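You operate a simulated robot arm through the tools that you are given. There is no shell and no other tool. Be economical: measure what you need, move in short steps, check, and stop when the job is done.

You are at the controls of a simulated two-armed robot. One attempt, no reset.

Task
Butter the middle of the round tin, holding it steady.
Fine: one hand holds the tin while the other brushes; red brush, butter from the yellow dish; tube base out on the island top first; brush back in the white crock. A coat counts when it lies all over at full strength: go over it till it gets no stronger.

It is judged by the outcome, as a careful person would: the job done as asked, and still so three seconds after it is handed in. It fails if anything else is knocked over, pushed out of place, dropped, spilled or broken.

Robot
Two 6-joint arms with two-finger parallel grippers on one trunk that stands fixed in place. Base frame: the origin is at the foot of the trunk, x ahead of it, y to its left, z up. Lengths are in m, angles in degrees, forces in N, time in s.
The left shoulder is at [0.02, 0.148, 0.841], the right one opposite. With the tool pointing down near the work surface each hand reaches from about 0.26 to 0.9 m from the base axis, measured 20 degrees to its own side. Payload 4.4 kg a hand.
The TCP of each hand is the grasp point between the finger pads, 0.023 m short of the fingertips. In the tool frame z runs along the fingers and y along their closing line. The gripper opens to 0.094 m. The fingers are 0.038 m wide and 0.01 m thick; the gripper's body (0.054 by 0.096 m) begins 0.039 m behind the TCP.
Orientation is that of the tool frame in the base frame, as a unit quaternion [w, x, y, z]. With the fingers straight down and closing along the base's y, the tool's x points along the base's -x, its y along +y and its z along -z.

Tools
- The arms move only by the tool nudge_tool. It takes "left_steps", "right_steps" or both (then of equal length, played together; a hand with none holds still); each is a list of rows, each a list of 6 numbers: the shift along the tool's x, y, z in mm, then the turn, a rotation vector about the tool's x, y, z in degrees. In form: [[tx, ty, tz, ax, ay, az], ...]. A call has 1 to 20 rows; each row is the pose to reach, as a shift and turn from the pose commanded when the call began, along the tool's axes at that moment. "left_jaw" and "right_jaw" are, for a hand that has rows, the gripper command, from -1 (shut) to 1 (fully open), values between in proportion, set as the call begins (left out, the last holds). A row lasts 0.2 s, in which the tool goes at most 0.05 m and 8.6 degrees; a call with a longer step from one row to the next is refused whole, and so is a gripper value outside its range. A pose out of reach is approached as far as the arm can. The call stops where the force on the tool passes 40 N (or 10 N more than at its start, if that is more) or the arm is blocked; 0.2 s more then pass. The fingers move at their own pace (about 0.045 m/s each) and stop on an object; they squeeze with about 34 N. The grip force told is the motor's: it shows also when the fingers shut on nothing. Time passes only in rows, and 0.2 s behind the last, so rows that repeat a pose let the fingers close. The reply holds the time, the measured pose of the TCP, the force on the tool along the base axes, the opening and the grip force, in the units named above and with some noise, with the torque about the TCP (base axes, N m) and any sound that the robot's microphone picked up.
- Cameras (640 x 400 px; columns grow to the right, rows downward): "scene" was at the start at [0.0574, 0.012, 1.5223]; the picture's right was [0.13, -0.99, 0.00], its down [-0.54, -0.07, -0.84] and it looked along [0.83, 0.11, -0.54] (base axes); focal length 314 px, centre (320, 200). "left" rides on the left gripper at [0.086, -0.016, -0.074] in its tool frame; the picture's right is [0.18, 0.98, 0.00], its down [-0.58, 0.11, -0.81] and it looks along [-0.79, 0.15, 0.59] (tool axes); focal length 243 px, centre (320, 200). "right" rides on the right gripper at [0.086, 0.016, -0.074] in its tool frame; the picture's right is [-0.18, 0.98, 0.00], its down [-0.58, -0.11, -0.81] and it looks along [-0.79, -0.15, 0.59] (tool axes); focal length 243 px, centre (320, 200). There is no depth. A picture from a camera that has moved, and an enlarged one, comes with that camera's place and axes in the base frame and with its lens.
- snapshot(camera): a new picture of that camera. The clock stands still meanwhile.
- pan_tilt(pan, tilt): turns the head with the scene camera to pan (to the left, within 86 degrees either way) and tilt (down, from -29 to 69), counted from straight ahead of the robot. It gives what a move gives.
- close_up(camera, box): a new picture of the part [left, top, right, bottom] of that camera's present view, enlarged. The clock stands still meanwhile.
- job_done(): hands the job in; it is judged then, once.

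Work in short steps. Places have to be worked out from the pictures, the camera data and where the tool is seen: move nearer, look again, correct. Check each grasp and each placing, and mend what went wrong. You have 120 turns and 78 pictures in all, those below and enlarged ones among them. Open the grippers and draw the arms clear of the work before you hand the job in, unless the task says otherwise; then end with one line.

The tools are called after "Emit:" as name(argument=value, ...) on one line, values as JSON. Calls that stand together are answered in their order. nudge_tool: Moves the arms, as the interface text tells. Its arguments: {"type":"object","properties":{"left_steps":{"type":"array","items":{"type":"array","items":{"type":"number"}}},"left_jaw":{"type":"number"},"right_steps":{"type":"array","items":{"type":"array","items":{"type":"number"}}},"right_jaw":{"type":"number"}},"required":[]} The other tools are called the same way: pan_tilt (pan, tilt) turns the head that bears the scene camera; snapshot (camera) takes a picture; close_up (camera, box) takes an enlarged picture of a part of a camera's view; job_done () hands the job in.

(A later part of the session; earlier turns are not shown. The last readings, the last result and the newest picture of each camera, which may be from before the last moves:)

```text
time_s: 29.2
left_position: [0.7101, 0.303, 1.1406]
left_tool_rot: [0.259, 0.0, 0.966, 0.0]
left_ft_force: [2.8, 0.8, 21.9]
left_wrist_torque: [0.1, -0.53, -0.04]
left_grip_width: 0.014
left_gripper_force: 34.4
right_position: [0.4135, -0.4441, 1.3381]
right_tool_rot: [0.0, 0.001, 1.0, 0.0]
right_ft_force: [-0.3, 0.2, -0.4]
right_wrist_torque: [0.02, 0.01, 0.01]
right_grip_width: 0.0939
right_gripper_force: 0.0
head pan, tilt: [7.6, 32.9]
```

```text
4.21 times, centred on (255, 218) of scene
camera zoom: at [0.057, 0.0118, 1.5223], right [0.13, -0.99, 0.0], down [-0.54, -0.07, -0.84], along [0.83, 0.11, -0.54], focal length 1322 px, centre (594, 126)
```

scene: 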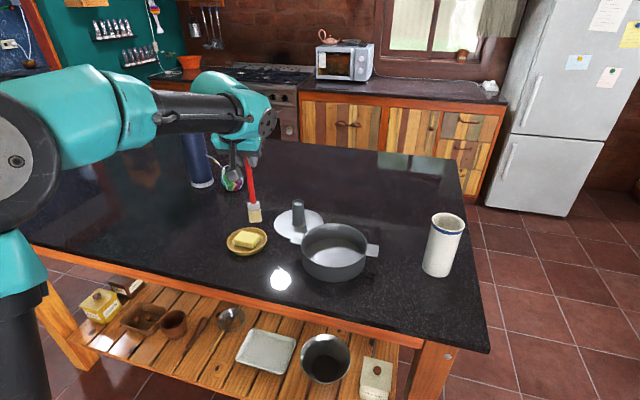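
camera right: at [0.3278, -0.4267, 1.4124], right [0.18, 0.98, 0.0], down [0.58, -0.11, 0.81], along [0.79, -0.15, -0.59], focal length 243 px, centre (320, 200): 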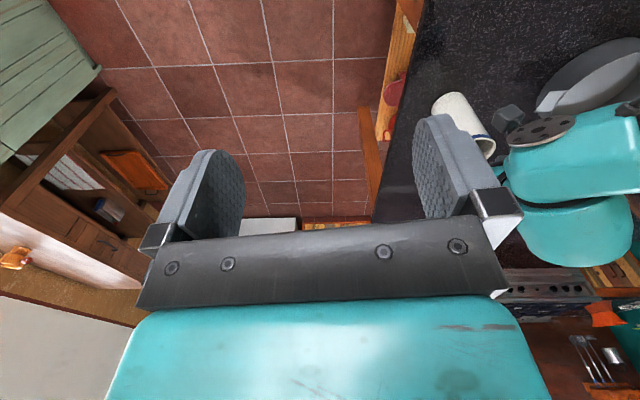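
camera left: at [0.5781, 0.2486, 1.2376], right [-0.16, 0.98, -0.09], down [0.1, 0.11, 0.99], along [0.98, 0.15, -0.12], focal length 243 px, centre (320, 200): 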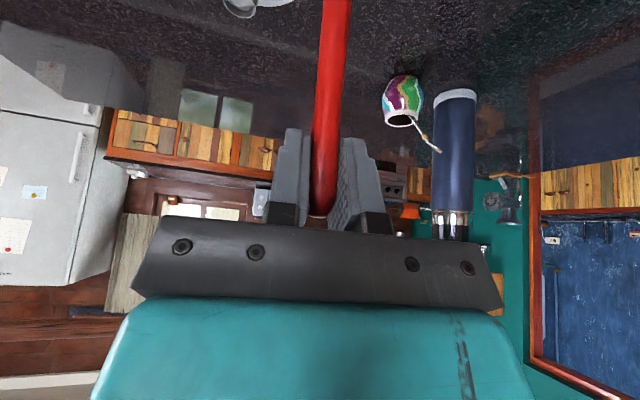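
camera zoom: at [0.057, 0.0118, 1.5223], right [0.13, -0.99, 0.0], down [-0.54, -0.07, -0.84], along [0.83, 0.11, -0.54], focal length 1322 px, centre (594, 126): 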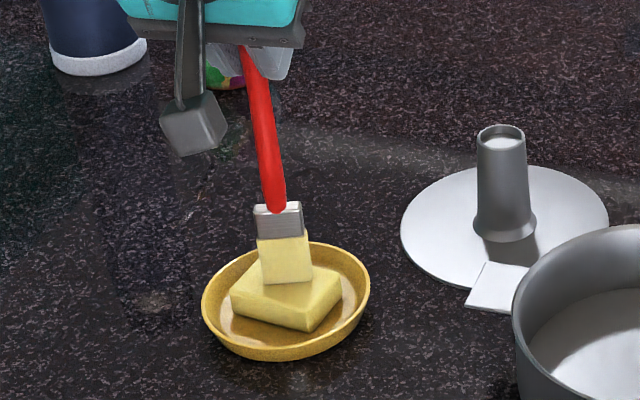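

The bristles turned yellow: loaded. I raise the left hand clear and bring the right hand, turned so its fingers will close on the edges of the right tab (about (0.662, -0.045), 45 mm wide), to above it.

Emit:
nudge_tool(left_steps=[[-4, 0, -7, 0, 0, 0], [-15, 0, -26, 0, 0, 0], [-30, 0, -52, 0, 0, 0], [-45, 0, -78, 0, 0, 0], [-50, 0, -86.6, 0, 0, 0], [-50, 0, -86.6, 0, 0, 0], [-50, 0, -86.6, 0, 0, 0], [-50, 0, -86.6, 0, 0, 0], [-50, 0, -86.6, 0, 0, 0], [-50, 0, -86.6, 0, 0, 0], [-50, 0, -86.6, 0, 0, 0], [-50, 0, -86.6, 0, 0, 0], [-50, 0, -86.6, 0, 0, 0]], right_steps=[[-20, 33, 10, 0, 0, -6.9], [-41, 66, 20, 0, 0, -13.8], [-61, 99, 30, 0, 0, -20.7], [-82, 132, 40, 0, 0, -27.6], [-102, 165, 55, 0, 0, -34.5], [-123, 198, 70, 0, 0, -41.4], [-143, 231, 85, 0, 0, -48.3], [-164, 264, 105, 0, 0, -55.2], [-184, 297, 125, 0, 0, -62.1], [-205, 330, 145, 0, 0, -69], [-226, 363, 168, 0, 0, -75.9], [-246, 396, 190, 0, 0, -83], [-246, 396, 190, 0, 0, -83]], right_jaw=0.7)

Emit:
snapshot(camera="right")

Emit:
snapshot(camera="scene")

```text
time_s: 32.0
left_position: [0.7116, 0.3034, 1.2405]
left_tool_rot: [0.259, 0.001, 0.966, -0.001]
left_ft_force: [-0.3, 0.8, 0.2]
left_wrist_torque: [0.01, 0.0, 0.01]
left_grip_width: 0.014
left_gripper_force: 34.0
right_position: [0.6604, -0.0519, 1.1482]
right_tool_rot: [0.0, -0.664, 0.748, 0.0]
right_ft_force: [0.1, 0.8, 0.2]
right_wrist_torque: [0.0, -0.01, 0.04]
right_grip_width: 0.0798
right_gripper_force: 0.1
head pan, tilt: [7.6, 32.9]
```

```text
39 pictures are left
camera right: at [0.6338, -0.135, 1.2224], right [-0.95, 0.3, 0.0], down [0.18, 0.56, 0.81], along [0.24, 0.77, -0.59], focal length 243 px, centre (320, 200)
```

right: 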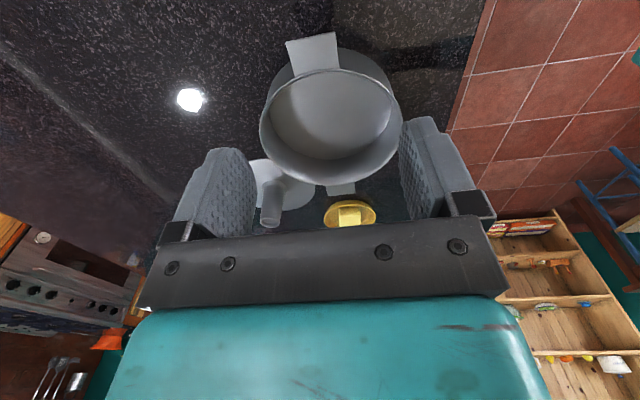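

```text
38 pictures are left
```

scene: 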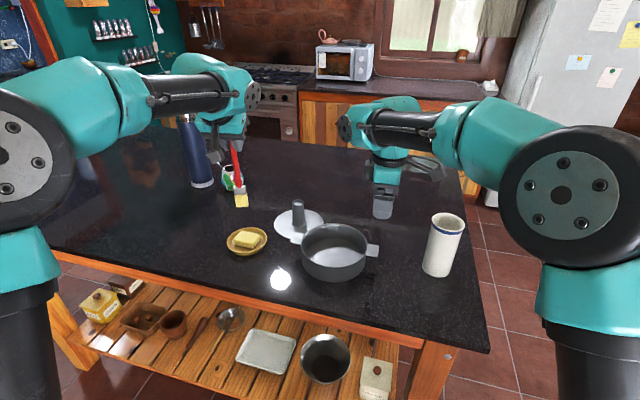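

The tab centres at about (0.666, -0.047) in the wrist view. I correct a few mm and descend so the fingertips stop just above the tab.

Emit:
nudge_tool(right_steps=[[-3, -4.6, 30, 0, 0, 0], [-3, -4.6, 65, 0, 0, 0], [-3, -4.6, 95, 0, 0, 0], [-3, -4.6, 115, 0, 0, 0], [-3, -4.6, 115, 0, 0, 0]])

Emit:
snapshot(camera="right")

Emit:
close_up(camera="scene", box=[330, 170, 470, 290])

```text
time_s: 33.2
left_position: [0.7105, 0.303, 1.2405]
left_tool_rot: [0.259, 0.0, 0.966, -0.001]
left_ft_force: [0.7, 1.0, -0.1]
left_wrist_torque: [0.03, 0.01, 0.0]
left_grip_width: 0.014
left_gripper_force: 34.3
right_position: [0.6629, -0.0471, 1.0329]
right_tool_rot: [0.0, -0.663, 0.749, 0.0]
right_ft_force: [-0.3, 0.8, 1.0]
right_wrist_torque: [-0.02, 0.02, 0.04]
right_grip_width: 0.0799
right_gripper_force: 0.1
head pan, tilt: [7.6, 32.9]
```

```text
37 pictures are left
camera right: at [0.6374, -0.1305, 1.1072], right [-0.95, 0.3, 0.0], down [0.18, 0.56, 0.81], along [0.24, 0.77, -0.59], focal length 243 px, centre (320, 200)
```

right: 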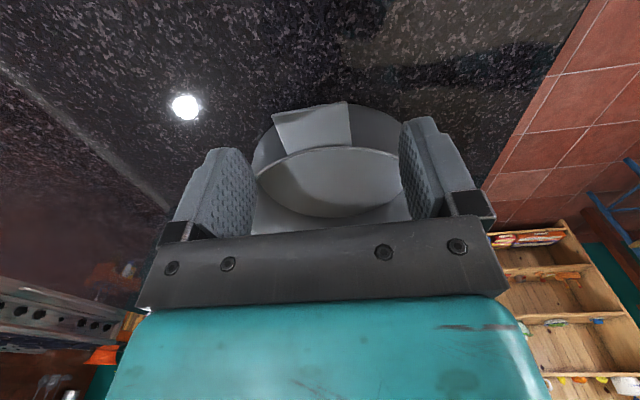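

```text
3.33 times, centred on (400, 230) of scene
camera zoom: at [0.0573, 0.0119, 1.5223], right [0.13, -0.99, 0.0], down [-0.54, -0.07, -0.84], along [0.83, 0.11, -0.54], focal length 1047 px, centre (53, 100)
```

zoom: 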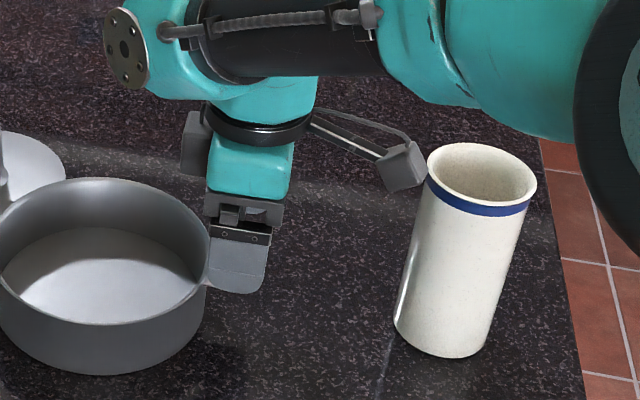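

Tab centre is about 5 mm further in +x than my tool axis. I correct, and descend to tab level.

Emit:
nudge_tool(right_steps=[[0, -4.8, 0, 0, 0, 0], [0, -4.8, 20, 0, 0, 0], [0, -4.8, 38, 0, 0, 0], [0, -4.8, 49, 0, 0, 0], [0, -4.8, 49, 0, 0, 0]])

Emit:
snapshot(camera="right")

Emit:
close_up(camera="scene", box=[330, 170, 470, 290])

```text
time_s: 34.4
left_position: [0.7097, 0.3025, 1.2397]
left_tool_rot: [0.26, -0.001, 0.966, -0.001]
left_ft_force: [0.2, 0.7, -0.1]
left_wrist_torque: [0.04, 0.0, -0.02]
left_grip_width: 0.0143
left_gripper_force: 34.2
right_position: [0.6683, -0.0471, 0.9835]
right_tool_rot: [0.0, -0.663, 0.749, 0.0]
right_ft_force: [0.0, 0.0, 0.8]
right_wrist_torque: [0.01, -0.02, 0.04]
right_grip_width: 0.08
right_gripper_force: 0.0
head pan, tilt: [7.6, 32.9]
```

```text
35 pictures are left
camera right: at [0.6422, -0.1305, 1.0581], right [-0.95, 0.3, 0.0], down [0.18, 0.56, 0.81], along [0.24, 0.77, -0.59], focal length 243 px, centre (320, 200)
```

right: 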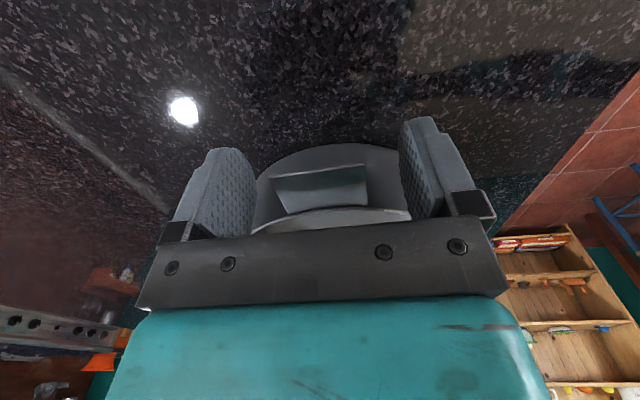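

```text
3.33 times, centred on (400, 230) of scene
camera zoom: at [0.0574, 0.012, 1.5223], right [0.13, -0.99, 0.0], down [-0.54, -0.07, -0.84], along [0.83, 0.11, -0.54], focal length 1047 px, centre (53, 100)
```

zoom: 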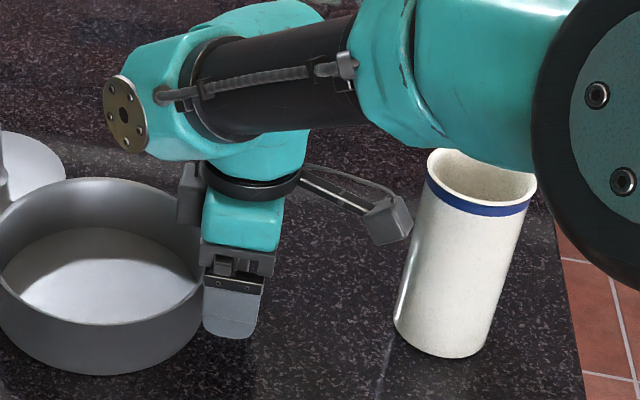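

The tab sits centred between the fingers at pad height. I close the right hand on it.

Emit:
nudge_tool(right_steps=[[0, 0, 0, 0, 0, 0], [0, 0, 0, 0, 0, 0], [0, 0, 0, 0, 0, 0], [0, 0, 0, 0, 0, 0]], right_jaw=-1)

Emit:
snapshot(camera="scene")

```text
time_s: 35.4
left_position: [0.7101, 0.3029, 1.241]
left_tool_rot: [0.259, 0.0, 0.966, -0.001]
left_ft_force: [0.7, 0.3, -0.9]
left_wrist_torque: [0.0, 0.0, -0.01]
left_grip_width: 0.0139
left_gripper_force: 34.0
right_position: [0.6688, -0.0476, 0.9837]
right_tool_rot: [0.0, -0.663, 0.749, -0.001]
right_ft_force: [0.0, 0.6, 1.0]
right_wrist_torque: [0.03, 0.01, 0.12]
right_grip_width: 0.0445
right_gripper_force: 33.6
head pan, tilt: [7.6, 32.9]
```

```text
33 pictures are left
```

scene: 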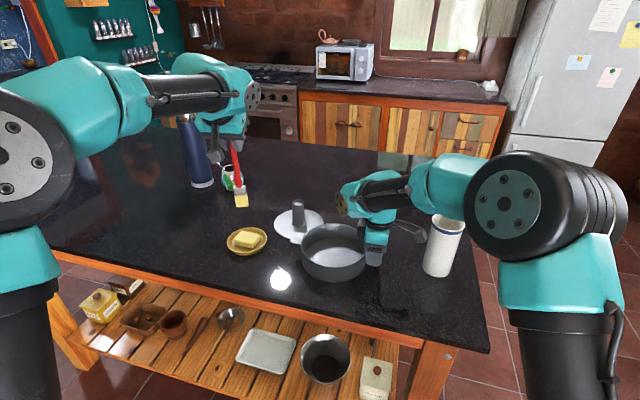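

Tab held at 44.5 mm. Before bringing the brush in I check how far the right wrist overhangs the tin.

Emit:
close_up(camera="scene", box=[290, 140, 450, 285])

Emit:
snapshot(camera="left")

```text
2.76 times, centred on (370, 212) of scene
camera zoom: at [0.0574, 0.012, 1.5223], right [0.13, -0.99, 0.0], down [-0.54, -0.07, -0.84], along [0.83, 0.11, -0.54], focal length 866 px, centre (182, 166)
```

zoom: 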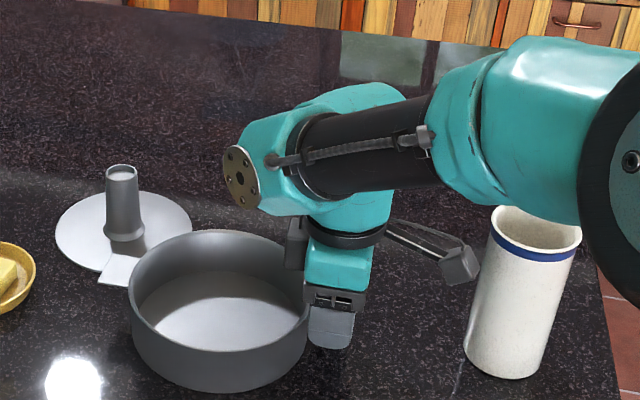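

```text
31 pictures are left
camera left: at [0.5984, 0.2876, 1.2649], right [-0.16, 0.98, -0.09], down [0.1, 0.11, 0.99], along [0.98, 0.15, -0.12], focal length 243 px, centre (320, 200)
```

left: 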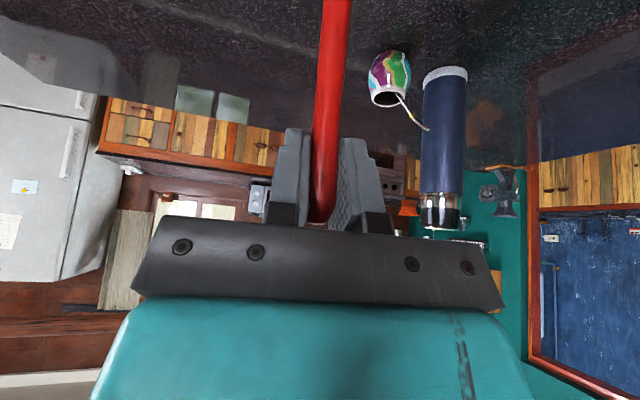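

The right forearm's end cap overhangs near (0.60, 0.04, 1.16), where the left gripper would come. Turning the left tool about the vertical brush by −80° makes the left hand come in from +y instead. I do that here, in the clear.

Emit:
nudge_tool(left_steps=[[0, 0, 0, 4, 0, 6.93], [0, 0, 0, 8, 0, 13.86], [0, 0, 0, 12, 0, 20.8], [0, 0, 0, 16, 0, 27.7], [0, 0, 0, 20, 0, 34.6], [0, 0, 0, 24, 0, 41.6], [0, 0, 0, 28, 0, 48.5], [0, 0, 0, 32, 0, 55.4], [0, 0, 0, 36, 0, 62.4], [0, 0, 0, 40, 0, 69.3], [0, 0, 0, 40, 0, 69.3]])

Emit:
snapshot(camera="scene")

```text
time_s: 37.8
left_position: [0.7098, 0.3036, 1.2401]
left_tool_rot: [0.199, 0.621, 0.739, -0.166]
left_ft_force: [-0.7, 0.2, -0.7]
left_wrist_torque: [-0.01, -0.01, 0.01]
left_grip_width: 0.0137
left_gripper_force: 34.0
right_position: [0.6684, -0.0462, 0.983]
right_tool_rot: [0.0, -0.663, 0.749, 0.0]
right_ft_force: [0.0, 0.3, -0.6]
right_wrist_torque: [0.0, -0.04, 0.06]
right_grip_width: 0.0444
right_gripper_force: 33.9
head pan, tilt: [7.6, 32.9]
```

```text
30 pictures are left
```

scene: 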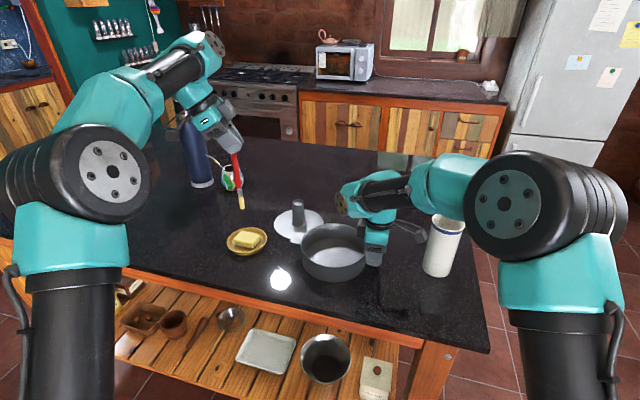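

The left hand now comes from the left side. I move over the tin, tilting 20° more so the brush leans and the gripper stays well clear of the right wrist.

Emit:
nudge_tool(left_steps=[[-22, -12.5, 19.6, 0, -4, 0], [-44, -25, 39, 0, -8, 0], [-66, -37.6, 59, 0, -12, 0], [-88, -50, 78.5, 0, -16, 0], [-110, -62.7, 98, 0, -20, 0], [-132, -75.2, 117.8, 0, -20, 0], [-132, -75.2, 117.8, 0, -20, 0]])

Emit:
close_up(camera="scene", box=[250, 140, 410, 285])

```text
time_s: 39.4
left_position: [0.667, 0.1211, 1.2027]
left_tool_rot: [0.325, 0.582, 0.694, -0.272]
left_ft_force: [-0.2, -0.1, -1.1]
left_wrist_torque: [0.0, 0.01, 0.05]
left_grip_width: 0.014
left_gripper_force: 33.4
right_position: [0.6681, -0.0477, 0.9833]
right_tool_rot: [0.0, -0.663, 0.749, -0.001]
right_ft_force: [-0.3, 1.1, -0.7]
right_wrist_torque: [0.04, -0.01, 0.03]
right_grip_width: 0.0448
right_gripper_force: 34.0
head pan, tilt: [7.6, 32.9]
```

```text
2.76 times, centred on (330, 212) of scene
camera zoom: at [0.0574, 0.0119, 1.5223], right [0.13, -0.99, 0.0], down [-0.54, -0.07, -0.84], along [0.83, 0.11, -0.54], focal length 866 px, centre (292, 166)
```

zoom: 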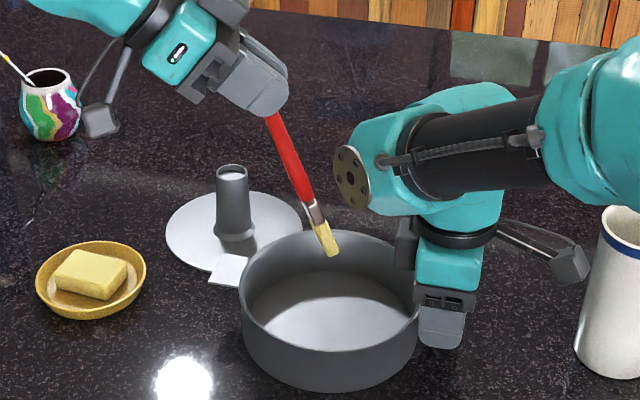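

The tip is exactly where computed, (0.675, 0.058, 1.03), and clear of the right wrist. I lower it to about 10 mm above the tin floor.

Emit:
nudge_tool(left_steps=[[15, 1, 13, 0, 0, 0], [31, 2, 27, 0, 0, 0], [47, 3, 40, 0, 0, 0], [63, 4, 54, 0, 0, 0], [63, 4, 54, 0, 0, 0]])

Emit:
close_up(camera="scene", box=[280, 180, 400, 285])

```text
time_s: 40.6
left_position: [0.6699, 0.1189, 1.1205]
left_tool_rot: [0.325, 0.582, 0.694, -0.272]
left_ft_force: [0.4, 0.0, -0.5]
left_wrist_torque: [0.02, 0.0, 0.01]
left_grip_width: 0.0139
left_gripper_force: 33.8
right_position: [0.668, -0.0476, 0.9825]
right_tool_rot: [0.0, -0.663, 0.749, 0.0]
right_ft_force: [-0.6, 0.5, -0.2]
right_wrist_torque: [0.02, 0.03, 0.04]
right_grip_width: 0.0441
right_gripper_force: 33.4
head pan, tilt: [7.6, 32.9]
```

```text
3.81 times, centred on (340, 232) of scene
camera zoom: at [0.0574, 0.012, 1.5223], right [0.13, -0.99, 0.0], down [-0.54, -0.07, -0.84], along [0.83, 0.11, -0.54], focal length 1196 px, centre (244, 76)
```

zoom: 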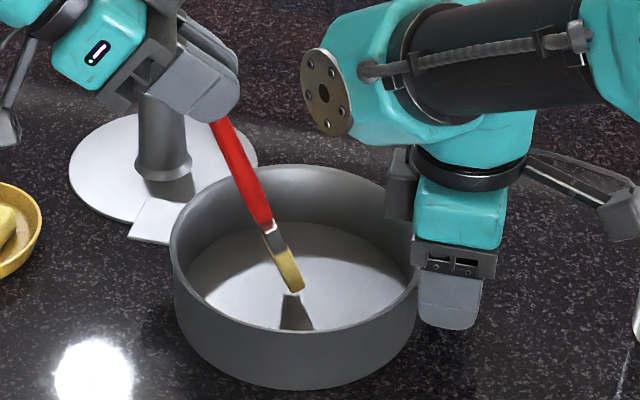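

The shadow shows the tip just above the floor. I lower in small steps, watching force.

Emit:
nudge_tool(left_steps=[[2.3, 0, 1.9, 0, 0, 0], [4.6, 0, 3.9, 0, 0, 0]])

```text
time_s: 41.2
left_position: [0.669, 0.1188, 1.1147]
left_tool_rot: [0.325, 0.582, 0.694, -0.271]
left_ft_force: [1.0, 1.0, -0.2]
left_wrist_torque: [-0.03, 0.0, 0.05]
left_grip_width: 0.014
left_gripper_force: 34.4
right_position: [0.6682, -0.0482, 0.9825]
right_tool_rot: [0.0, -0.662, 0.749, 0.0]
right_ft_force: [0.0, 0.1, -0.6]
right_wrist_torque: [0.04, 0.01, 0.07]
right_grip_width: 0.0445
right_gripper_force: 33.9
head pan, tilt: [7.6, 32.9]
```

Emit:
nudge_tool(left_steps=[[1.15, 0, 1, 0, 0, 0], [2.3, 0, 1.9, 0, 0, 0]])

```text
time_s: 41.8
left_position: [0.6698, 0.119, 1.1129]
left_tool_rot: [0.324, 0.583, 0.694, -0.272]
left_ft_force: [0.7, -0.4, -0.9]
left_wrist_torque: [0.02, -0.01, 0.03]
left_grip_width: 0.0137
left_gripper_force: 34.6
right_position: [0.6679, -0.0474, 0.983]
right_tool_rot: [0.0, -0.662, 0.749, 0.001]
right_ft_force: [-0.7, -0.4, -0.2]
right_wrist_torque: [0.02, 0.02, 0.01]
right_grip_width: 0.0447
right_gripper_force: 34.1
head pan, tilt: [7.6, 32.9]
```

Emit:
nudge_tool(left_steps=[[1.15, 0, 1, 0, 0, 0], [2.3, 0, 1.9, 0, 0, 0]])

Emit:
close_up(camera="scene", box=[290, 210, 390, 285])

```text
time_s: 42.4
left_position: [0.6694, 0.1186, 1.1107]
left_tool_rot: [0.324, 0.582, 0.695, -0.271]
left_ft_force: [0.2, 0.2, -0.5]
left_wrist_torque: [0.01, 0.02, 0.0]
left_grip_width: 0.0137
left_gripper_force: 33.9
right_position: [0.6687, -0.0472, 0.9833]
right_tool_rot: [0.0, -0.663, 0.749, 0.001]
right_ft_force: [0.7, 0.6, 0.1]
right_wrist_torque: [0.06, -0.04, 0.04]
right_grip_width: 0.0444
right_gripper_force: 33.3
head pan, tilt: [7.6, 32.9]
```

```text
5.33 times, centred on (340, 248) of scene
camera zoom: at [0.0574, 0.012, 1.5223], right [0.13, -0.99, 0.0], down [-0.54, -0.07, -0.84], along [0.83, 0.11, -0.54], focal length 1675 px, centre (213, -53)
```

zoom: 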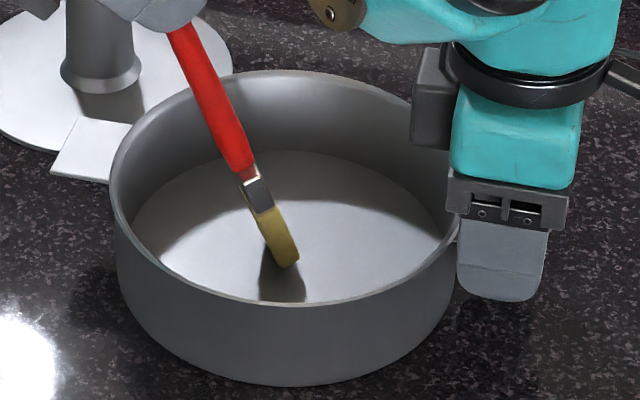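

Still no contact; continuing down.

Emit:
nudge_tool(left_steps=[[1.15, 0, 1, 0, 0, 0], [2.3, 0, 1.9, 0, 0, 0]])

Emit:
nudge_tool(left_steps=[[1.15, 0, 1, 0, 0, 0], [1.9, 0, 1.6, 0, 0, 0]])

```text
time_s: 43.0
left_position: [0.6702, 0.1188, 1.1067]
left_tool_rot: [0.324, 0.583, 0.694, -0.271]
left_ft_force: [-0.8, 0.7, 5.3]
left_wrist_torque: [-0.19, 0.07, -0.03]
left_grip_width: 0.0137
left_gripper_force: 34.0
right_position: [0.667, -0.0471, 0.9833]
right_tool_rot: [0.0, -0.663, 0.749, -0.001]
right_ft_force: [1.1, 0.5, 0.6]
right_wrist_torque: [-0.1, 0.04, -0.02]
right_grip_width: 0.044
right_gripper_force: 33.8
head pan, tilt: [7.6, 32.9]
```

```text
time_s: 43.6
left_position: [0.6692, 0.1182, 1.1065]
left_tool_rot: [0.325, 0.583, 0.694, -0.271]
left_ft_force: [-3.2, 5.6, 27.7]
left_wrist_torque: [-0.44, 0.01, -0.05]
left_grip_width: 0.0138
left_gripper_force: 34.3
right_position: [0.6684, -0.0463, 0.983]
right_tool_rot: [-0.001, -0.662, 0.749, 0.0]
right_ft_force: [5.8, -1.2, -2.5]
right_wrist_torque: [-0.19, 0.05, -0.26]
right_grip_width: 0.0442
right_gripper_force: 34.3
head pan, tilt: [7.6, 32.9]
```

Contact at TCP 1.1067. I ease to a light pressure and make one test stroke ±25 mm along y.

Emit:
nudge_tool(left_steps=[[-0.9, 0, -0.8, 0, 0, 0], [5.4, 1.7, -8.3, 0, 0, 0], [14.9, 4.4, -19.7, 0, 0, 0], [8.6, 2.6, -12.1, 0, 0, 0], [-0.9, 0, -0.8, 0, 0, 0], [-10.4, -2.6, 10.5, 0, 0, 0], [-16.7, -4.4, 18.1, 0, 0, 0], [-10.4, -2.6, 10.5, 0, 0, 0], [-0.9, 0, -0.8, 0, 0, 0]])

Emit:
close_up(camera="scene", box=[290, 210, 390, 285])

```text
time_s: 45.6
left_position: [0.671, 0.1184, 1.1053]
left_tool_rot: [0.324, 0.582, 0.695, -0.271]
left_ft_force: [0.2, -0.4, -0.5]
left_wrist_torque: [-0.02, 0.0, 0.02]
left_grip_width: 0.0139
left_gripper_force: 33.8
right_position: [0.6679, -0.048, 0.9831]
right_tool_rot: [0.0, -0.663, 0.749, 0.0]
right_ft_force: [-0.7, -0.2, 0.2]
right_wrist_torque: [0.17, 0.0, 0.03]
right_grip_width: 0.0442
right_gripper_force: 33.6
head pan, tilt: [7.6, 32.9]
```

```text
5.33 times, centred on (340, 248) of scene
camera zoom: at [0.0574, 0.0118, 1.5223], right [0.13, -0.99, 0.0], down [-0.54, -0.07, -0.84], along [0.83, 0.11, -0.54], focal length 1675 px, centre (213, -53)
```

zoom: 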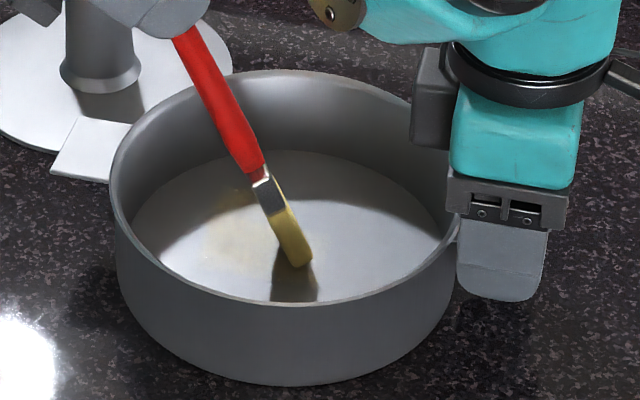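

A faint butter mark appeared on the left part; the brush pivoted ~2° in the grip and lost contact. I find contact again lightly.

Emit:
nudge_tool(left_steps=[[0.6, 0, 0.5, 0, 0, 0], [1.15, 0, 0.96, 0, 0, 0]])

```text
time_s: 46.2
left_position: [0.6697, 0.1192, 1.1033]
left_tool_rot: [0.324, 0.582, 0.695, -0.272]
left_ft_force: [-1.1, 0.0, -0.1]
left_wrist_torque: [-0.01, -0.02, -0.03]
left_grip_width: 0.0139
left_gripper_force: 34.1
right_position: [0.669, -0.0472, 0.9831]
right_tool_rot: [0.001, -0.662, 0.749, 0.0]
right_ft_force: [0.5, -0.9, 0.1]
right_wrist_torque: [0.14, -0.02, -0.03]
right_grip_width: 0.0443
right_gripper_force: 33.4
head pan, tilt: [7.6, 32.9]
```

Emit:
nudge_tool(left_steps=[[0.6, 0, 0.5, 0, 0, 0], [0.92, 0, 0.77, 0, 0, 0]])

```text
time_s: 46.8
left_position: [0.67, 0.119, 1.1023]
left_tool_rot: [0.324, 0.583, 0.693, -0.272]
left_ft_force: [0.1, 1.6, 7.3]
left_wrist_torque: [-0.37, -0.14, -0.03]
left_grip_width: 0.0139
left_gripper_force: 34.7
right_position: [0.6678, -0.0465, 0.9827]
right_tool_rot: [0.0, -0.663, 0.749, 0.0]
right_ft_force: [1.1, 0.3, -0.4]
right_wrist_torque: [0.04, 0.02, -0.1]
right_grip_width: 0.0446
right_gripper_force: 34.3
head pan, tilt: [7.6, 32.9]
```

Light contact (7 N). Since the pads hold the brush stiffly along x, I stroke along x (±30 mm) on lines 10 mm apart.

Emit:
nudge_tool(left_steps=[[1.67, -14.8, -2, 0, 0, 0], [3.35, -29.55, -4, 0, 0, 0], [1.67, -14.8, -2, 0, 0, 0], [0, 0, 0, 0, 0, 0], [-1.67, 14.8, 2, 0, 0, 0], [-3.35, 29.55, 4, 0, 0, 0], [-9.68, 27.8, 11.5, 0, 0, 0], [-8, 13.06, 9.5, 0, 0, 0], [-6.33, -1.74, 7.5, 0, 0, 0], [-4.66, -16.5, 5.5, 0, 0, 0], [-2.98, -31.3, 3.5, 0, 0, 0], [-9.3, -33, 11.1, 0, 0, 0], [-11, -18.3, 13.1, 0, 0, 0], [-12.66, -3.48, 15.1, 0, 0, 0], [-14.3, 11.3, 17.1, 0, 0, 0], [-16, 26.1, 19.1, 0, 0, 0]])

Emit:
close_up(camera="scene", box=[290, 210, 390, 285])

```text
time_s: 50.2
left_position: [0.7002, 0.0989, 1.1014]
left_tool_rot: [0.324, 0.583, 0.694, -0.271]
left_ft_force: [-2.0, -0.4, 2.4]
left_wrist_torque: [-0.19, 0.06, -0.05]
left_grip_width: 0.0141
left_gripper_force: 34.2
right_position: [0.6684, -0.0472, 0.9839]
right_tool_rot: [-0.001, -0.663, 0.749, -0.001]
right_ft_force: [-0.9, 0.7, -0.9]
right_wrist_torque: [-0.09, 0.01, 0.04]
right_grip_width: 0.0444
right_gripper_force: 34.4
head pan, tilt: [7.6, 32.9]
```

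```text
5.33 times, centred on (340, 248) of scene
camera zoom: at [0.0573, 0.012, 1.5223], right [0.13, -0.99, 0.0], down [-0.54, -0.07, -0.84], along [0.83, 0.11, -0.54], focal length 1675 px, centre (213, -53)
```

zoom: 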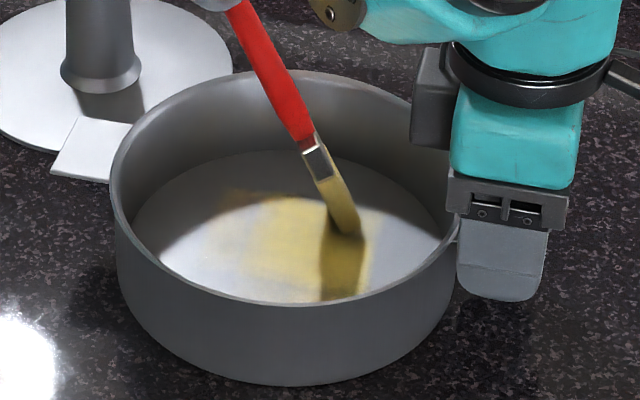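

The coat is building well. Now the left half, lines further in +y.

Emit:
nudge_tool(left_steps=[[9.7, 2.6, -11.1, 0, 0, 0], [19.3, 5.2, -22.3, 0, 0, 0], [21.5, -14.5, -25, 0, 0, 0], [23.8, -34.2, -27.7, 0, 0, 0], [26, -53.9, -30.3, 0, 0, 0], [32.3, -52.1, -37.9, 0, 0, 0], [30.1, -32.4, -35.2, 0, 0, 0], [27.9, -12.7, -32.5, 0, 0, 0], [25.6, 7, -29.9, 0, 0, 0], [32.6, 3.8, -38.1, 0, 0, 0], [34.3, -11, -40.1, 0, 0, 0], [36.5, -30.7, -42.7, 0, 0, 0], [38.2, -45.5, -44.7, 0, 0, 0]])

Emit:
close_up(camera="scene", box=[290, 210, 390, 285])

```text
time_s: 53.0
left_position: [0.6455, 0.1462, 1.1025]
left_tool_rot: [0.323, 0.583, 0.694, -0.272]
left_ft_force: [-0.1, -0.3, -0.3]
left_wrist_torque: [0.03, -0.01, -0.03]
left_grip_width: 0.0141
left_gripper_force: 34.3
right_position: [0.6671, -0.0463, 0.9826]
right_tool_rot: [0.0, -0.663, 0.749, 0.0]
right_ft_force: [0.6, 0.3, 0.3]
right_wrist_torque: [0.01, 0.01, 0.05]
right_grip_width: 0.0442
right_gripper_force: 34.0
head pan, tilt: [7.6, 32.9]
```

```text
5.33 times, centred on (340, 248) of scene
camera zoom: at [0.0575, 0.012, 1.5223], right [0.13, -0.99, 0.0], down [-0.54, -0.07, -0.84], along [0.83, 0.11, -0.54], focal length 1675 px, centre (213, -53)
```

zoom: 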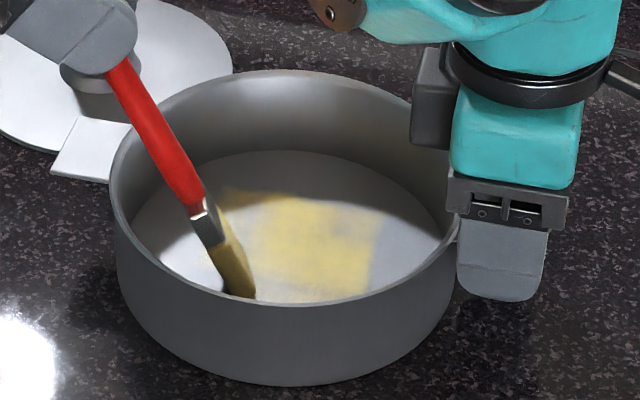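

Contact faded on the left side. I re-find contact here.

Emit:
nudge_tool(left_steps=[[0.8, 0, 0.6, 0, 0, 0], [1.5, 0, 1.25, 0, 0, 0]])

```text
time_s: 53.6
left_position: [0.6449, 0.1469, 1.1007]
left_tool_rot: [0.324, 0.583, 0.694, -0.272]
left_ft_force: [0.0, -1.2, 4.0]
left_wrist_torque: [-0.48, -0.07, -0.05]
left_grip_width: 0.0138
left_gripper_force: 34.4
right_position: [0.6683, -0.0482, 0.9821]
right_tool_rot: [0.0, -0.663, 0.749, 0.0]
right_ft_force: [0.4, -0.1, 0.5]
right_wrist_torque: [-0.06, -0.01, -0.09]
right_grip_width: 0.0444
right_gripper_force: 34.0
head pan, tilt: [7.6, 32.9]
```

Contact at 4 N. Now strokes along x over the left part and back toward the middle.

Emit:
nudge_tool(left_steps=[[-2.0, 19.7, 2.9, 0, 0, 0], [-4.2, 39.4, 5.5, 0, 0, 0], [-6.4, 59.1, 8.2, 0, 0, 0], [-0.1, 60.8, 0.6, 0, 0, 0], [2.1, 41.1, -2, 0, 0, 0], [4.35, 21.4, -4.7, 0, 0, 0], [6.6, 1.7, -7.3, 0, 0, 0], [12.45, 8.4, -14.1, 0, 0, 0], [10.8, 23.2, -12.1, 0, 0, 0], [8.5, 42.9, -9.5, 0, 0, 0], [6.9, 57.7, -7.5, 0, 0, 0], [-0.8, 55.6, 1.5, 0, 0, 0], [0.1, 30.4, 0.4, 0, 0, 0], [1.5, 0.35, -1.3, 0, 0, 0], [-3.55, -1.0, 4.7, 0, 0, 0], [-6.3, 23.6, 8, 0, 0, 0], [-10.2, 58.1, 12.7, 0, 0, 0], [-15.3, 56.7, 18.7, 0, 0, 0], [-12, 27.1, 14.75, 0, 0, 0], [-8.6, -2.4, 10.8, 0, 0, 0]])

Emit:
close_up(camera="scene", box=[290, 210, 390, 285])

```text
time_s: 57.8
left_position: [0.6449, 0.1369, 1.0997]
left_tool_rot: [0.324, 0.582, 0.694, -0.272]
left_ft_force: [-0.4, -0.9, 0.0]
left_wrist_torque: [-0.02, -0.07, 0.01]
left_grip_width: 0.0141
left_gripper_force: 33.7
right_position: [0.668, -0.0477, 0.9835]
right_tool_rot: [0.0, -0.663, 0.749, 0.0]
right_ft_force: [1.2, -0.7, 0.0]
right_wrist_torque: [-0.03, 0.09, -0.11]
right_grip_width: 0.0444
right_gripper_force: 34.3
head pan, tilt: [7.6, 32.9]
```

```text
5.33 times, centred on (340, 248) of scene
camera zoom: at [0.0576, 0.0119, 1.5223], right [0.13, -0.99, 0.0], down [-0.54, -0.07, -0.84], along [0.83, 0.11, -0.54], focal length 1675 px, centre (213, -53)
```

zoom: 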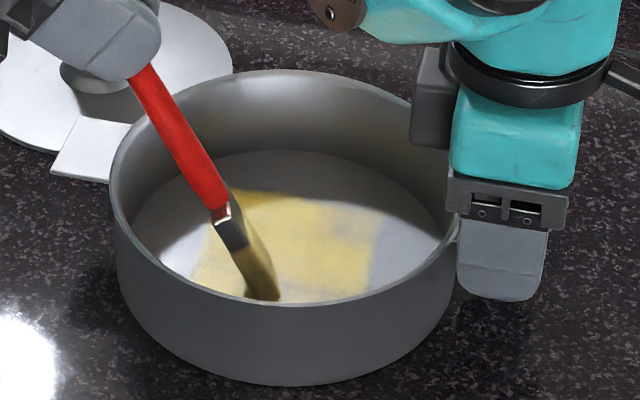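

The coat is now even over about ±46 mm around the middle. I reload the brush with butter for further passes: lift out and go back above the dish.

Emit:
nudge_tool(left_steps=[[-10, 0, -8.4, 0, 0, 0], [-39, 0, -33, 0, 0, 0], [-69, 0, -58, 0, 0, 0], [-46, 16.6, -88, 0, 0, 0], [-23, 33, -118, 0, 0, 0], [0, 50, -148, 0, 0, 0], [23, 66.5, -178, 0, 0, 0], [46, 83, -208, 0, 0, 0], [68, 99.7, -236.8, 0, 0, 0], [68, 99.7, -236.8, 0, 0, 0]])

Emit:
close_up(camera="scene", box=[200, 140, 380, 285])

```text
time_s: 60.0
left_position: [0.7047, 0.3752, 1.2001]
left_tool_rot: [0.324, 0.582, 0.695, -0.271]
left_ft_force: [-0.1, 0.2, -1.1]
left_wrist_torque: [0.02, -0.02, -0.04]
left_grip_width: 0.0139
left_gripper_force: 34.3
right_position: [0.6688, -0.0477, 0.9834]
right_tool_rot: [0.0, -0.662, 0.749, -0.001]
right_ft_force: [-0.2, -0.7, 0.4]
right_wrist_torque: [-0.06, 0.01, 0.05]
right_grip_width: 0.0444
right_gripper_force: 34.3
head pan, tilt: [7.6, 32.9]
```

```text
2.76 times, centred on (290, 212) of scene
camera zoom: at [0.0574, 0.012, 1.5223], right [0.13, -0.99, 0.0], down [-0.54, -0.07, -0.84], along [0.83, 0.11, -0.54], focal length 866 px, centre (403, 166)
```

zoom: 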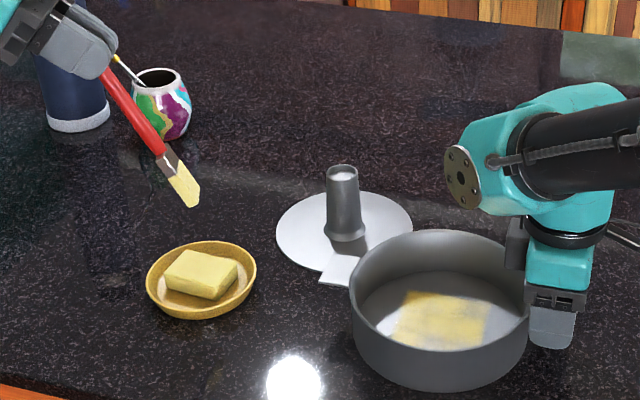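

Tip is over the butter centre. The coat shows as an even square. I lower onto the butter.

Emit:
nudge_tool(left_steps=[[20, 0, 16.8, 0, 0, 0], [40, 0, 33.6, 0, 0, 0], [52, 0, 43.6, 0, 0, 0], [56.5, 0, 47.4, 0, 0, 0]])

Emit:
nudge_tool(left_steps=[[1.5, 0, 1.3, 0, 0, 0], [3, 0, 2.6, 0, 0, 0]])

```text
time_s: 61.0
left_position: [0.7038, 0.3754, 1.1264]
left_tool_rot: [0.324, 0.583, 0.694, -0.272]
left_ft_force: [-0.5, -0.6, -1.0]
left_wrist_torque: [0.01, 0.0, -0.02]
left_grip_width: 0.0138
left_gripper_force: 33.7
right_position: [0.6679, -0.047, 0.9838]
right_tool_rot: [0.0, -0.663, 0.749, 0.001]
right_ft_force: [0.3, -0.5, 1.0]
right_wrist_torque: [-0.04, -0.02, 0.03]
right_grip_width: 0.0442
right_gripper_force: 33.9
head pan, tilt: [7.6, 32.9]
```

```text
time_s: 61.6
left_position: [0.7031, 0.374, 1.1242]
left_tool_rot: [0.325, 0.583, 0.693, -0.271]
left_ft_force: [-3.3, 5.8, 23.6]
left_wrist_torque: [-0.57, -0.06, -0.03]
left_grip_width: 0.014
left_gripper_force: 34.2
right_position: [0.6688, -0.0474, 0.9829]
right_tool_rot: [0.0, -0.663, 0.749, 0.0]
right_ft_force: [0.4, 1.0, -0.3]
right_wrist_torque: [-0.2, 0.02, -0.01]
right_grip_width: 0.0444
right_gripper_force: 34.2
head pan, tilt: [7.6, 32.9]
```

Loaded again. Lift and return above the tin.

Emit:
nudge_tool(left_steps=[[-13, 0, -11, 0, 0, 0], [-33, 0, -28, 0, 0, 0], [-53.6, 0, -45, 0, 0, 0], [-75, -15, -19, 0, 0, 0], [-96, -30, 6, 0, 0, 0], [-117, -45, 32, 0, 0, 0], [-138, -60, 57, 0, 0, 0], [-159, -75, 83, 0, 0, 0], [-180, -90, 108, 0, 0, 0], [-201.5, -105, 134.3, 0, 0, 0], [-201.5, -105, 134.3, 0, 0, 0]])

Emit:
nudge_tool(left_steps=[[20, 0, 16.8, 0, 0, 0], [40, 0, 33.6, 0, 0, 0], [58, 0, 48.7, 0, 0, 0], [65, 0, 54.6, 0, 0, 0]])

Emit:
close_up(camera="scene", box=[290, 210, 390, 285])

```text
time_s: 64.0
left_position: [0.6377, 0.127, 1.1891]
left_tool_rot: [0.324, 0.582, 0.694, -0.272]
left_ft_force: [-0.2, 0.2, -0.3]
left_wrist_torque: [0.02, 0.03, -0.02]
left_grip_width: 0.0141
left_gripper_force: 34.3
right_position: [0.6677, -0.0476, 0.9833]
right_tool_rot: [0.0, -0.663, 0.749, 0.0]
right_ft_force: [-0.5, 1.4, 0.5]
right_wrist_torque: [-0.06, -0.02, -0.04]
right_grip_width: 0.0445
right_gripper_force: 34.5
head pan, tilt: [7.6, 32.9]
```

```text
time_s: 65.0
left_position: [0.64, 0.1262, 1.1058]
left_tool_rot: [0.324, 0.584, 0.693, -0.273]
left_ft_force: [0.4, 0.3, 0.5]
left_wrist_torque: [-0.03, 0.0, 0.04]
left_grip_width: 0.0139
left_gripper_force: 34.3
right_position: [0.669, -0.0477, 0.9823]
right_tool_rot: [0.0, -0.662, 0.749, -0.001]
right_ft_force: [-0.7, -0.4, -0.1]
right_wrist_torque: [0.06, 0.04, 0.01]
right_grip_width: 0.0446
right_gripper_force: 34.7
head pan, tilt: [7.6, 32.9]
```

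```text
5.33 times, centred on (340, 248) of scene
camera zoom: at [0.0574, 0.012, 1.5223], right [0.13, -0.99, 0.0], down [-0.54, -0.07, -0.84], along [0.83, 0.11, -0.54], focal length 1675 px, centre (213, -53)
```

zoom: 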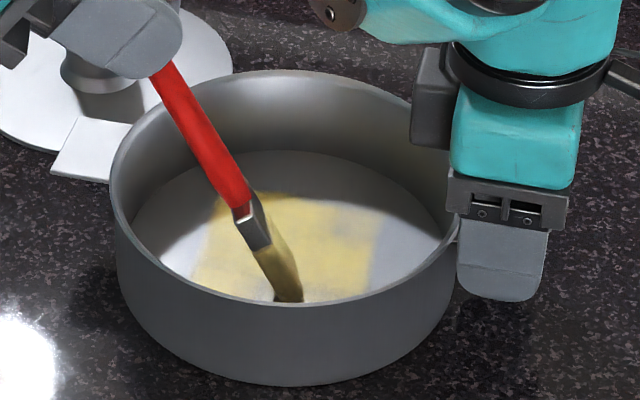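

Now down to contact.

Emit:
nudge_tool(left_steps=[[1.5, 0, 1.3, 0, 0, 0], [3, 0, 2.6, 0, 0, 0]])

Emit:
nudge_tool(left_steps=[[0.7, 0, 0.6, 0, 0, 0], [1.2, 0, 1.0, 0, 0, 0]])

```text
time_s: 65.6
left_position: [0.6411, 0.1253, 1.1023]
left_tool_rot: [0.324, 0.583, 0.694, -0.272]
left_ft_force: [-0.3, 0.4, -0.3]
left_wrist_torque: [0.02, 0.02, -0.03]
left_grip_width: 0.0139
left_gripper_force: 33.8
right_position: [0.6676, -0.0474, 0.9828]
right_tool_rot: [0.0, -0.663, 0.749, 0.0]
right_ft_force: [0.2, -0.9, 1.0]
right_wrist_torque: [0.02, 0.03, -0.01]
right_grip_width: 0.0444
right_gripper_force: 34.1
head pan, tilt: [7.6, 32.9]
```

```text
time_s: 66.2
left_position: [0.6401, 0.1281, 1.0992]
left_tool_rot: [0.324, 0.582, 0.695, -0.271]
left_ft_force: [-0.2, -0.6, -0.5]
left_wrist_torque: [0.01, 0.01, -0.02]
left_grip_width: 0.0141
left_gripper_force: 34.4
right_position: [0.6688, -0.0476, 0.9834]
right_tool_rot: [0.0, -0.663, 0.749, 0.001]
right_ft_force: [-0.6, 0.0, 1.0]
right_wrist_torque: [0.01, -0.05, 0.01]
right_grip_width: 0.0445
right_gripper_force: 34.3
head pan, tilt: [7.6, 32.9]
```

Emit:
nudge_tool(left_steps=[[0.7, 0, 0.6, 0, 0, 0], [1.2, 0, 1.0, 0, 0, 0]])

```text
time_s: 66.8
left_position: [0.6403, 0.1274, 1.099]
left_tool_rot: [0.325, 0.583, 0.693, -0.272]
left_ft_force: [-1.5, 1.1, 7.5]
left_wrist_torque: [-0.23, 0.05, -0.04]
left_grip_width: 0.0141
left_gripper_force: 33.8
right_position: [0.6687, -0.0477, 0.9844]
right_tool_rot: [0.0, -0.663, 0.749, -0.001]
right_ft_force: [0.5, -0.3, 0.4]
right_wrist_torque: [0.02, -0.01, -0.01]
right_grip_width: 0.0446
right_gripper_force: 34.0
head pan, tilt: [7.6, 32.9]
```

Contact at 7.5 N. Fresh-butter pass over the right half, lines 8 mm apart.

Emit:
nudge_tool(left_steps=[[-3.9, 34.5, 4.65, 0, 0, 0], [-7.8, 69, 9.3, 0, 0, 0], [-12.9, 67.6, 15.3, 0, 0, 0], [-9, 33.1, 10.7, 0, 0, 0], [-5.1, -1.4, 6, 0, 0, 0], [-10.1, -2.8, 12.1, 0, 0, 0], [-14, 31.7, 16.7, 0, 0, 0], [-17.9, 66.2, 21.4, 0, 0, 0], [-23, 64.8, 27.4, 0, 0, 0], [-19.1, 30.3, 22.8, 0, 0, 0], [-15.2, -4.2, 18.1, 0, 0, 0], [-20.8, -0.6, 24.8, 0, 0, 0], [-24.2, 28.9, 28.8, 0, 0, 0], [-27.5, 58.5, 32.8, 0, 0, 0], [-30.8, 52.5, 36.7, 0, 0, 0], [-28, 27.9, 33.3, 0, 0, 0], [-25.4, 5.2, 30.3, 0, 0, 0]])

Emit:
close_up(camera="scene", box=[290, 210, 390, 285])

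```text
time_s: 70.4
left_position: [0.6526, 0.0874, 1.0991]
left_tool_rot: [0.324, 0.583, 0.693, -0.272]
left_ft_force: [-0.1, -0.3, -0.6]
left_wrist_torque: [0.06, 0.0, 0.03]
left_grip_width: 0.0137
left_gripper_force: 33.8
right_position: [0.6698, -0.0479, 0.9825]
right_tool_rot: [0.0, -0.663, 0.749, 0.0]
right_ft_force: [-0.4, -0.4, -0.6]
right_wrist_torque: [-0.12, 0.09, -0.03]
right_grip_width: 0.0445
right_gripper_force: 34.0
head pan, tilt: [7.6, 32.9]
```

```text
5.33 times, centred on (340, 248) of scene
camera zoom: at [0.0575, 0.012, 1.5223], right [0.13, -0.99, 0.0], down [-0.54, -0.07, -0.84], along [0.83, 0.11, -0.54], focal length 1675 px, centre (213, -53)
```

zoom: 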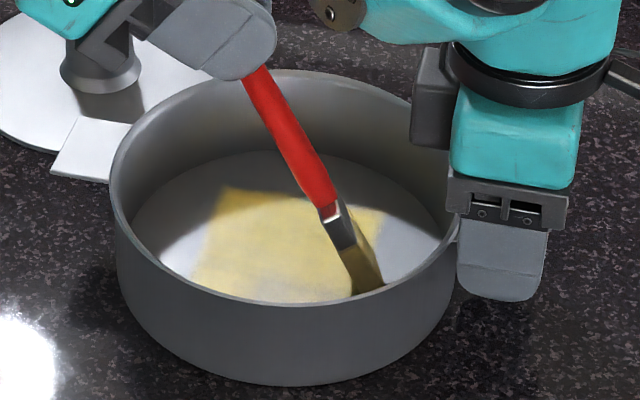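

Right half strengthened and even. I re-find contact and widen the coat slightly on the right and far edges.

Emit:
nudge_tool(left_steps=[[0.7, 0, 0.6, 0, 0, 0], [1.2, 0, 1.0, 0, 0, 0]])

```text
time_s: 71.0
left_position: [0.653, 0.0887, 1.0974]
left_tool_rot: [0.325, 0.583, 0.694, -0.271]
left_ft_force: [-0.5, -1.1, 9.2]
left_wrist_torque: [-0.84, -0.14, -0.07]
left_grip_width: 0.0139
left_gripper_force: 33.8
right_position: [0.6687, -0.0479, 0.9824]
right_tool_rot: [0.0, -0.662, 0.75, 0.0]
right_ft_force: [2.3, 1.1, 0.0]
right_wrist_torque: [-0.01, 0.01, -0.05]
right_grip_width: 0.0446
right_gripper_force: 33.8
head pan, tilt: [7.6, 32.9]
```

Emit:
nudge_tool(left_steps=[[-2.8, 24.6, 3.3, 0, 0, 0], [-5.6, 49.3, 6.65, 0, 0, 0], [-8.8, 43.3, 10.5, 0, 0, 0], [-6, 18.7, 7.2, 0, 0, 0], [-3.8, -1, 4.5, 0, 0, 0], [2.6, 0.7, -2.9, 0, 0, 0], [-0.7, 30.2, 1.1, 0, 0, 0], [-0.65, 65.8, 1.3, 0, 0, 0], [8.9, 68.4, -10, 0, 0, 0], [18.6, 71, -21.1, 0, 0, 0], [28.1, 73.6, -32.5, 0, 0, 0], [36.1, 68.6, -41.4, 0, 0, 0]])

Emit:
close_up(camera="scene", box=[290, 210, 390, 285])

```text
time_s: 73.6
left_position: [0.7116, 0.1543, 1.0955]
left_tool_rot: [0.324, 0.583, 0.694, -0.272]
left_ft_force: [0.9, 0.5, 4.6]
left_wrist_torque: [-0.32, -0.22, 0.06]
left_grip_width: 0.0139
left_gripper_force: 34.1
right_position: [0.6685, -0.0466, 0.9825]
right_tool_rot: [0.0, -0.663, 0.749, 0.0]
right_ft_force: [-0.2, 0.9, 0.8]
right_wrist_torque: [-0.02, 0.02, 0.3]
right_grip_width: 0.0447
right_gripper_force: 34.1
head pan, tilt: [7.6, 32.9]
```

```text
5.33 times, centred on (340, 248) of scene
camera zoom: at [0.0573, 0.012, 1.5223], right [0.13, -0.99, 0.0], down [-0.54, -0.07, -0.84], along [0.83, 0.11, -0.54], focal length 1675 px, centre (213, -53)
```

zoom: 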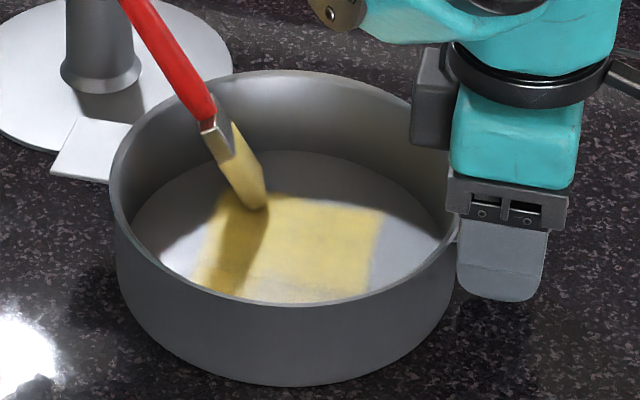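

Notably the coat does not spread past a fixed square of about 90 mm: that is the "middle" patch. In contact here, I now go over its left half thoroughly.

Emit:
nudge_tool(left_steps=[[4.05, -34.5, -4.5, 0, 0, 0], [8.2, -70.9, -9.45, 0, 0, 0], [13.4, -69.5, -15.35, 0, 0, 0], [9.3, -33.1, -10.4, 0, 0, 0], [5.4, 1.4, -5.8, 0, 0, 0], [9.3, 2.4, -10.3, 0, 0, 0], [13.2, -32, -14.9, 0, 0, 0], [17.3, -68.5, -19.8, 0, 0, 0], [10.8, -70.2, -12.4, 0, 0, 0], [6.6, -33.8, -7.5, 0, 0, 0], [2.7, 0.7, -2.8, 0, 0, 0], [-3.65, -1, 4.6, 0, 0, 0], [0.25, -35.5, 0, 0, 0, 0], [4.35, -72, -4.9, 0, 0, 0], [-0.65, -73.4, 1.1, 0, 0, 0], [-4.8, -36.9, 6, 0, 0, 0], [-8.7, -2.4, 10.7, 0, 0, 0], [-13.8, -3.8, 16.7, 0, 0, 0], [-9.9, -38.3, 12, 0, 0, 0], [-5.7, -74.7, 7.1, 0, 0, 0]])

Emit:
close_up(camera="scene", box=[290, 210, 390, 285])

```text
time_s: 77.8
left_position: [0.6394, 0.1324, 1.0947]
left_tool_rot: [0.325, 0.583, 0.694, -0.271]
left_ft_force: [1.3, -0.4, 1.5]
left_wrist_torque: [-0.18, -0.2, 0.04]
left_grip_width: 0.0141
left_gripper_force: 33.8
right_position: [0.6678, -0.0466, 0.9833]
right_tool_rot: [0.0, -0.663, 0.749, 0.0]
right_ft_force: [1.4, -0.1, -0.4]
right_wrist_torque: [-0.09, 0.26, -0.05]
right_grip_width: 0.0444
right_gripper_force: 33.8
head pan, tilt: [7.6, 32.9]
```

```text
5.33 times, centred on (340, 248) of scene
camera zoom: at [0.0575, 0.0119, 1.5223], right [0.13, -0.99, 0.0], down [-0.54, -0.07, -0.84], along [0.83, 0.11, -0.54], focal length 1675 px, centre (213, -53)
```

zoom: 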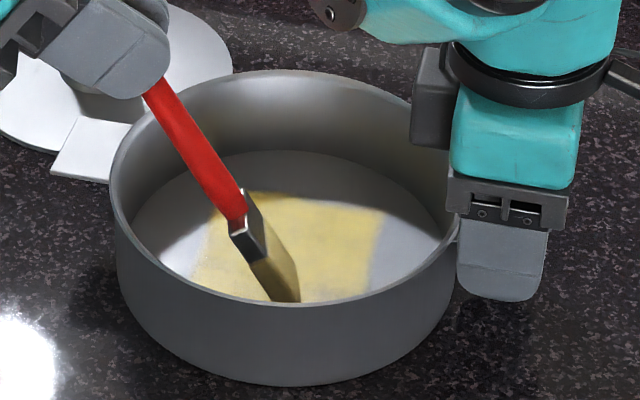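

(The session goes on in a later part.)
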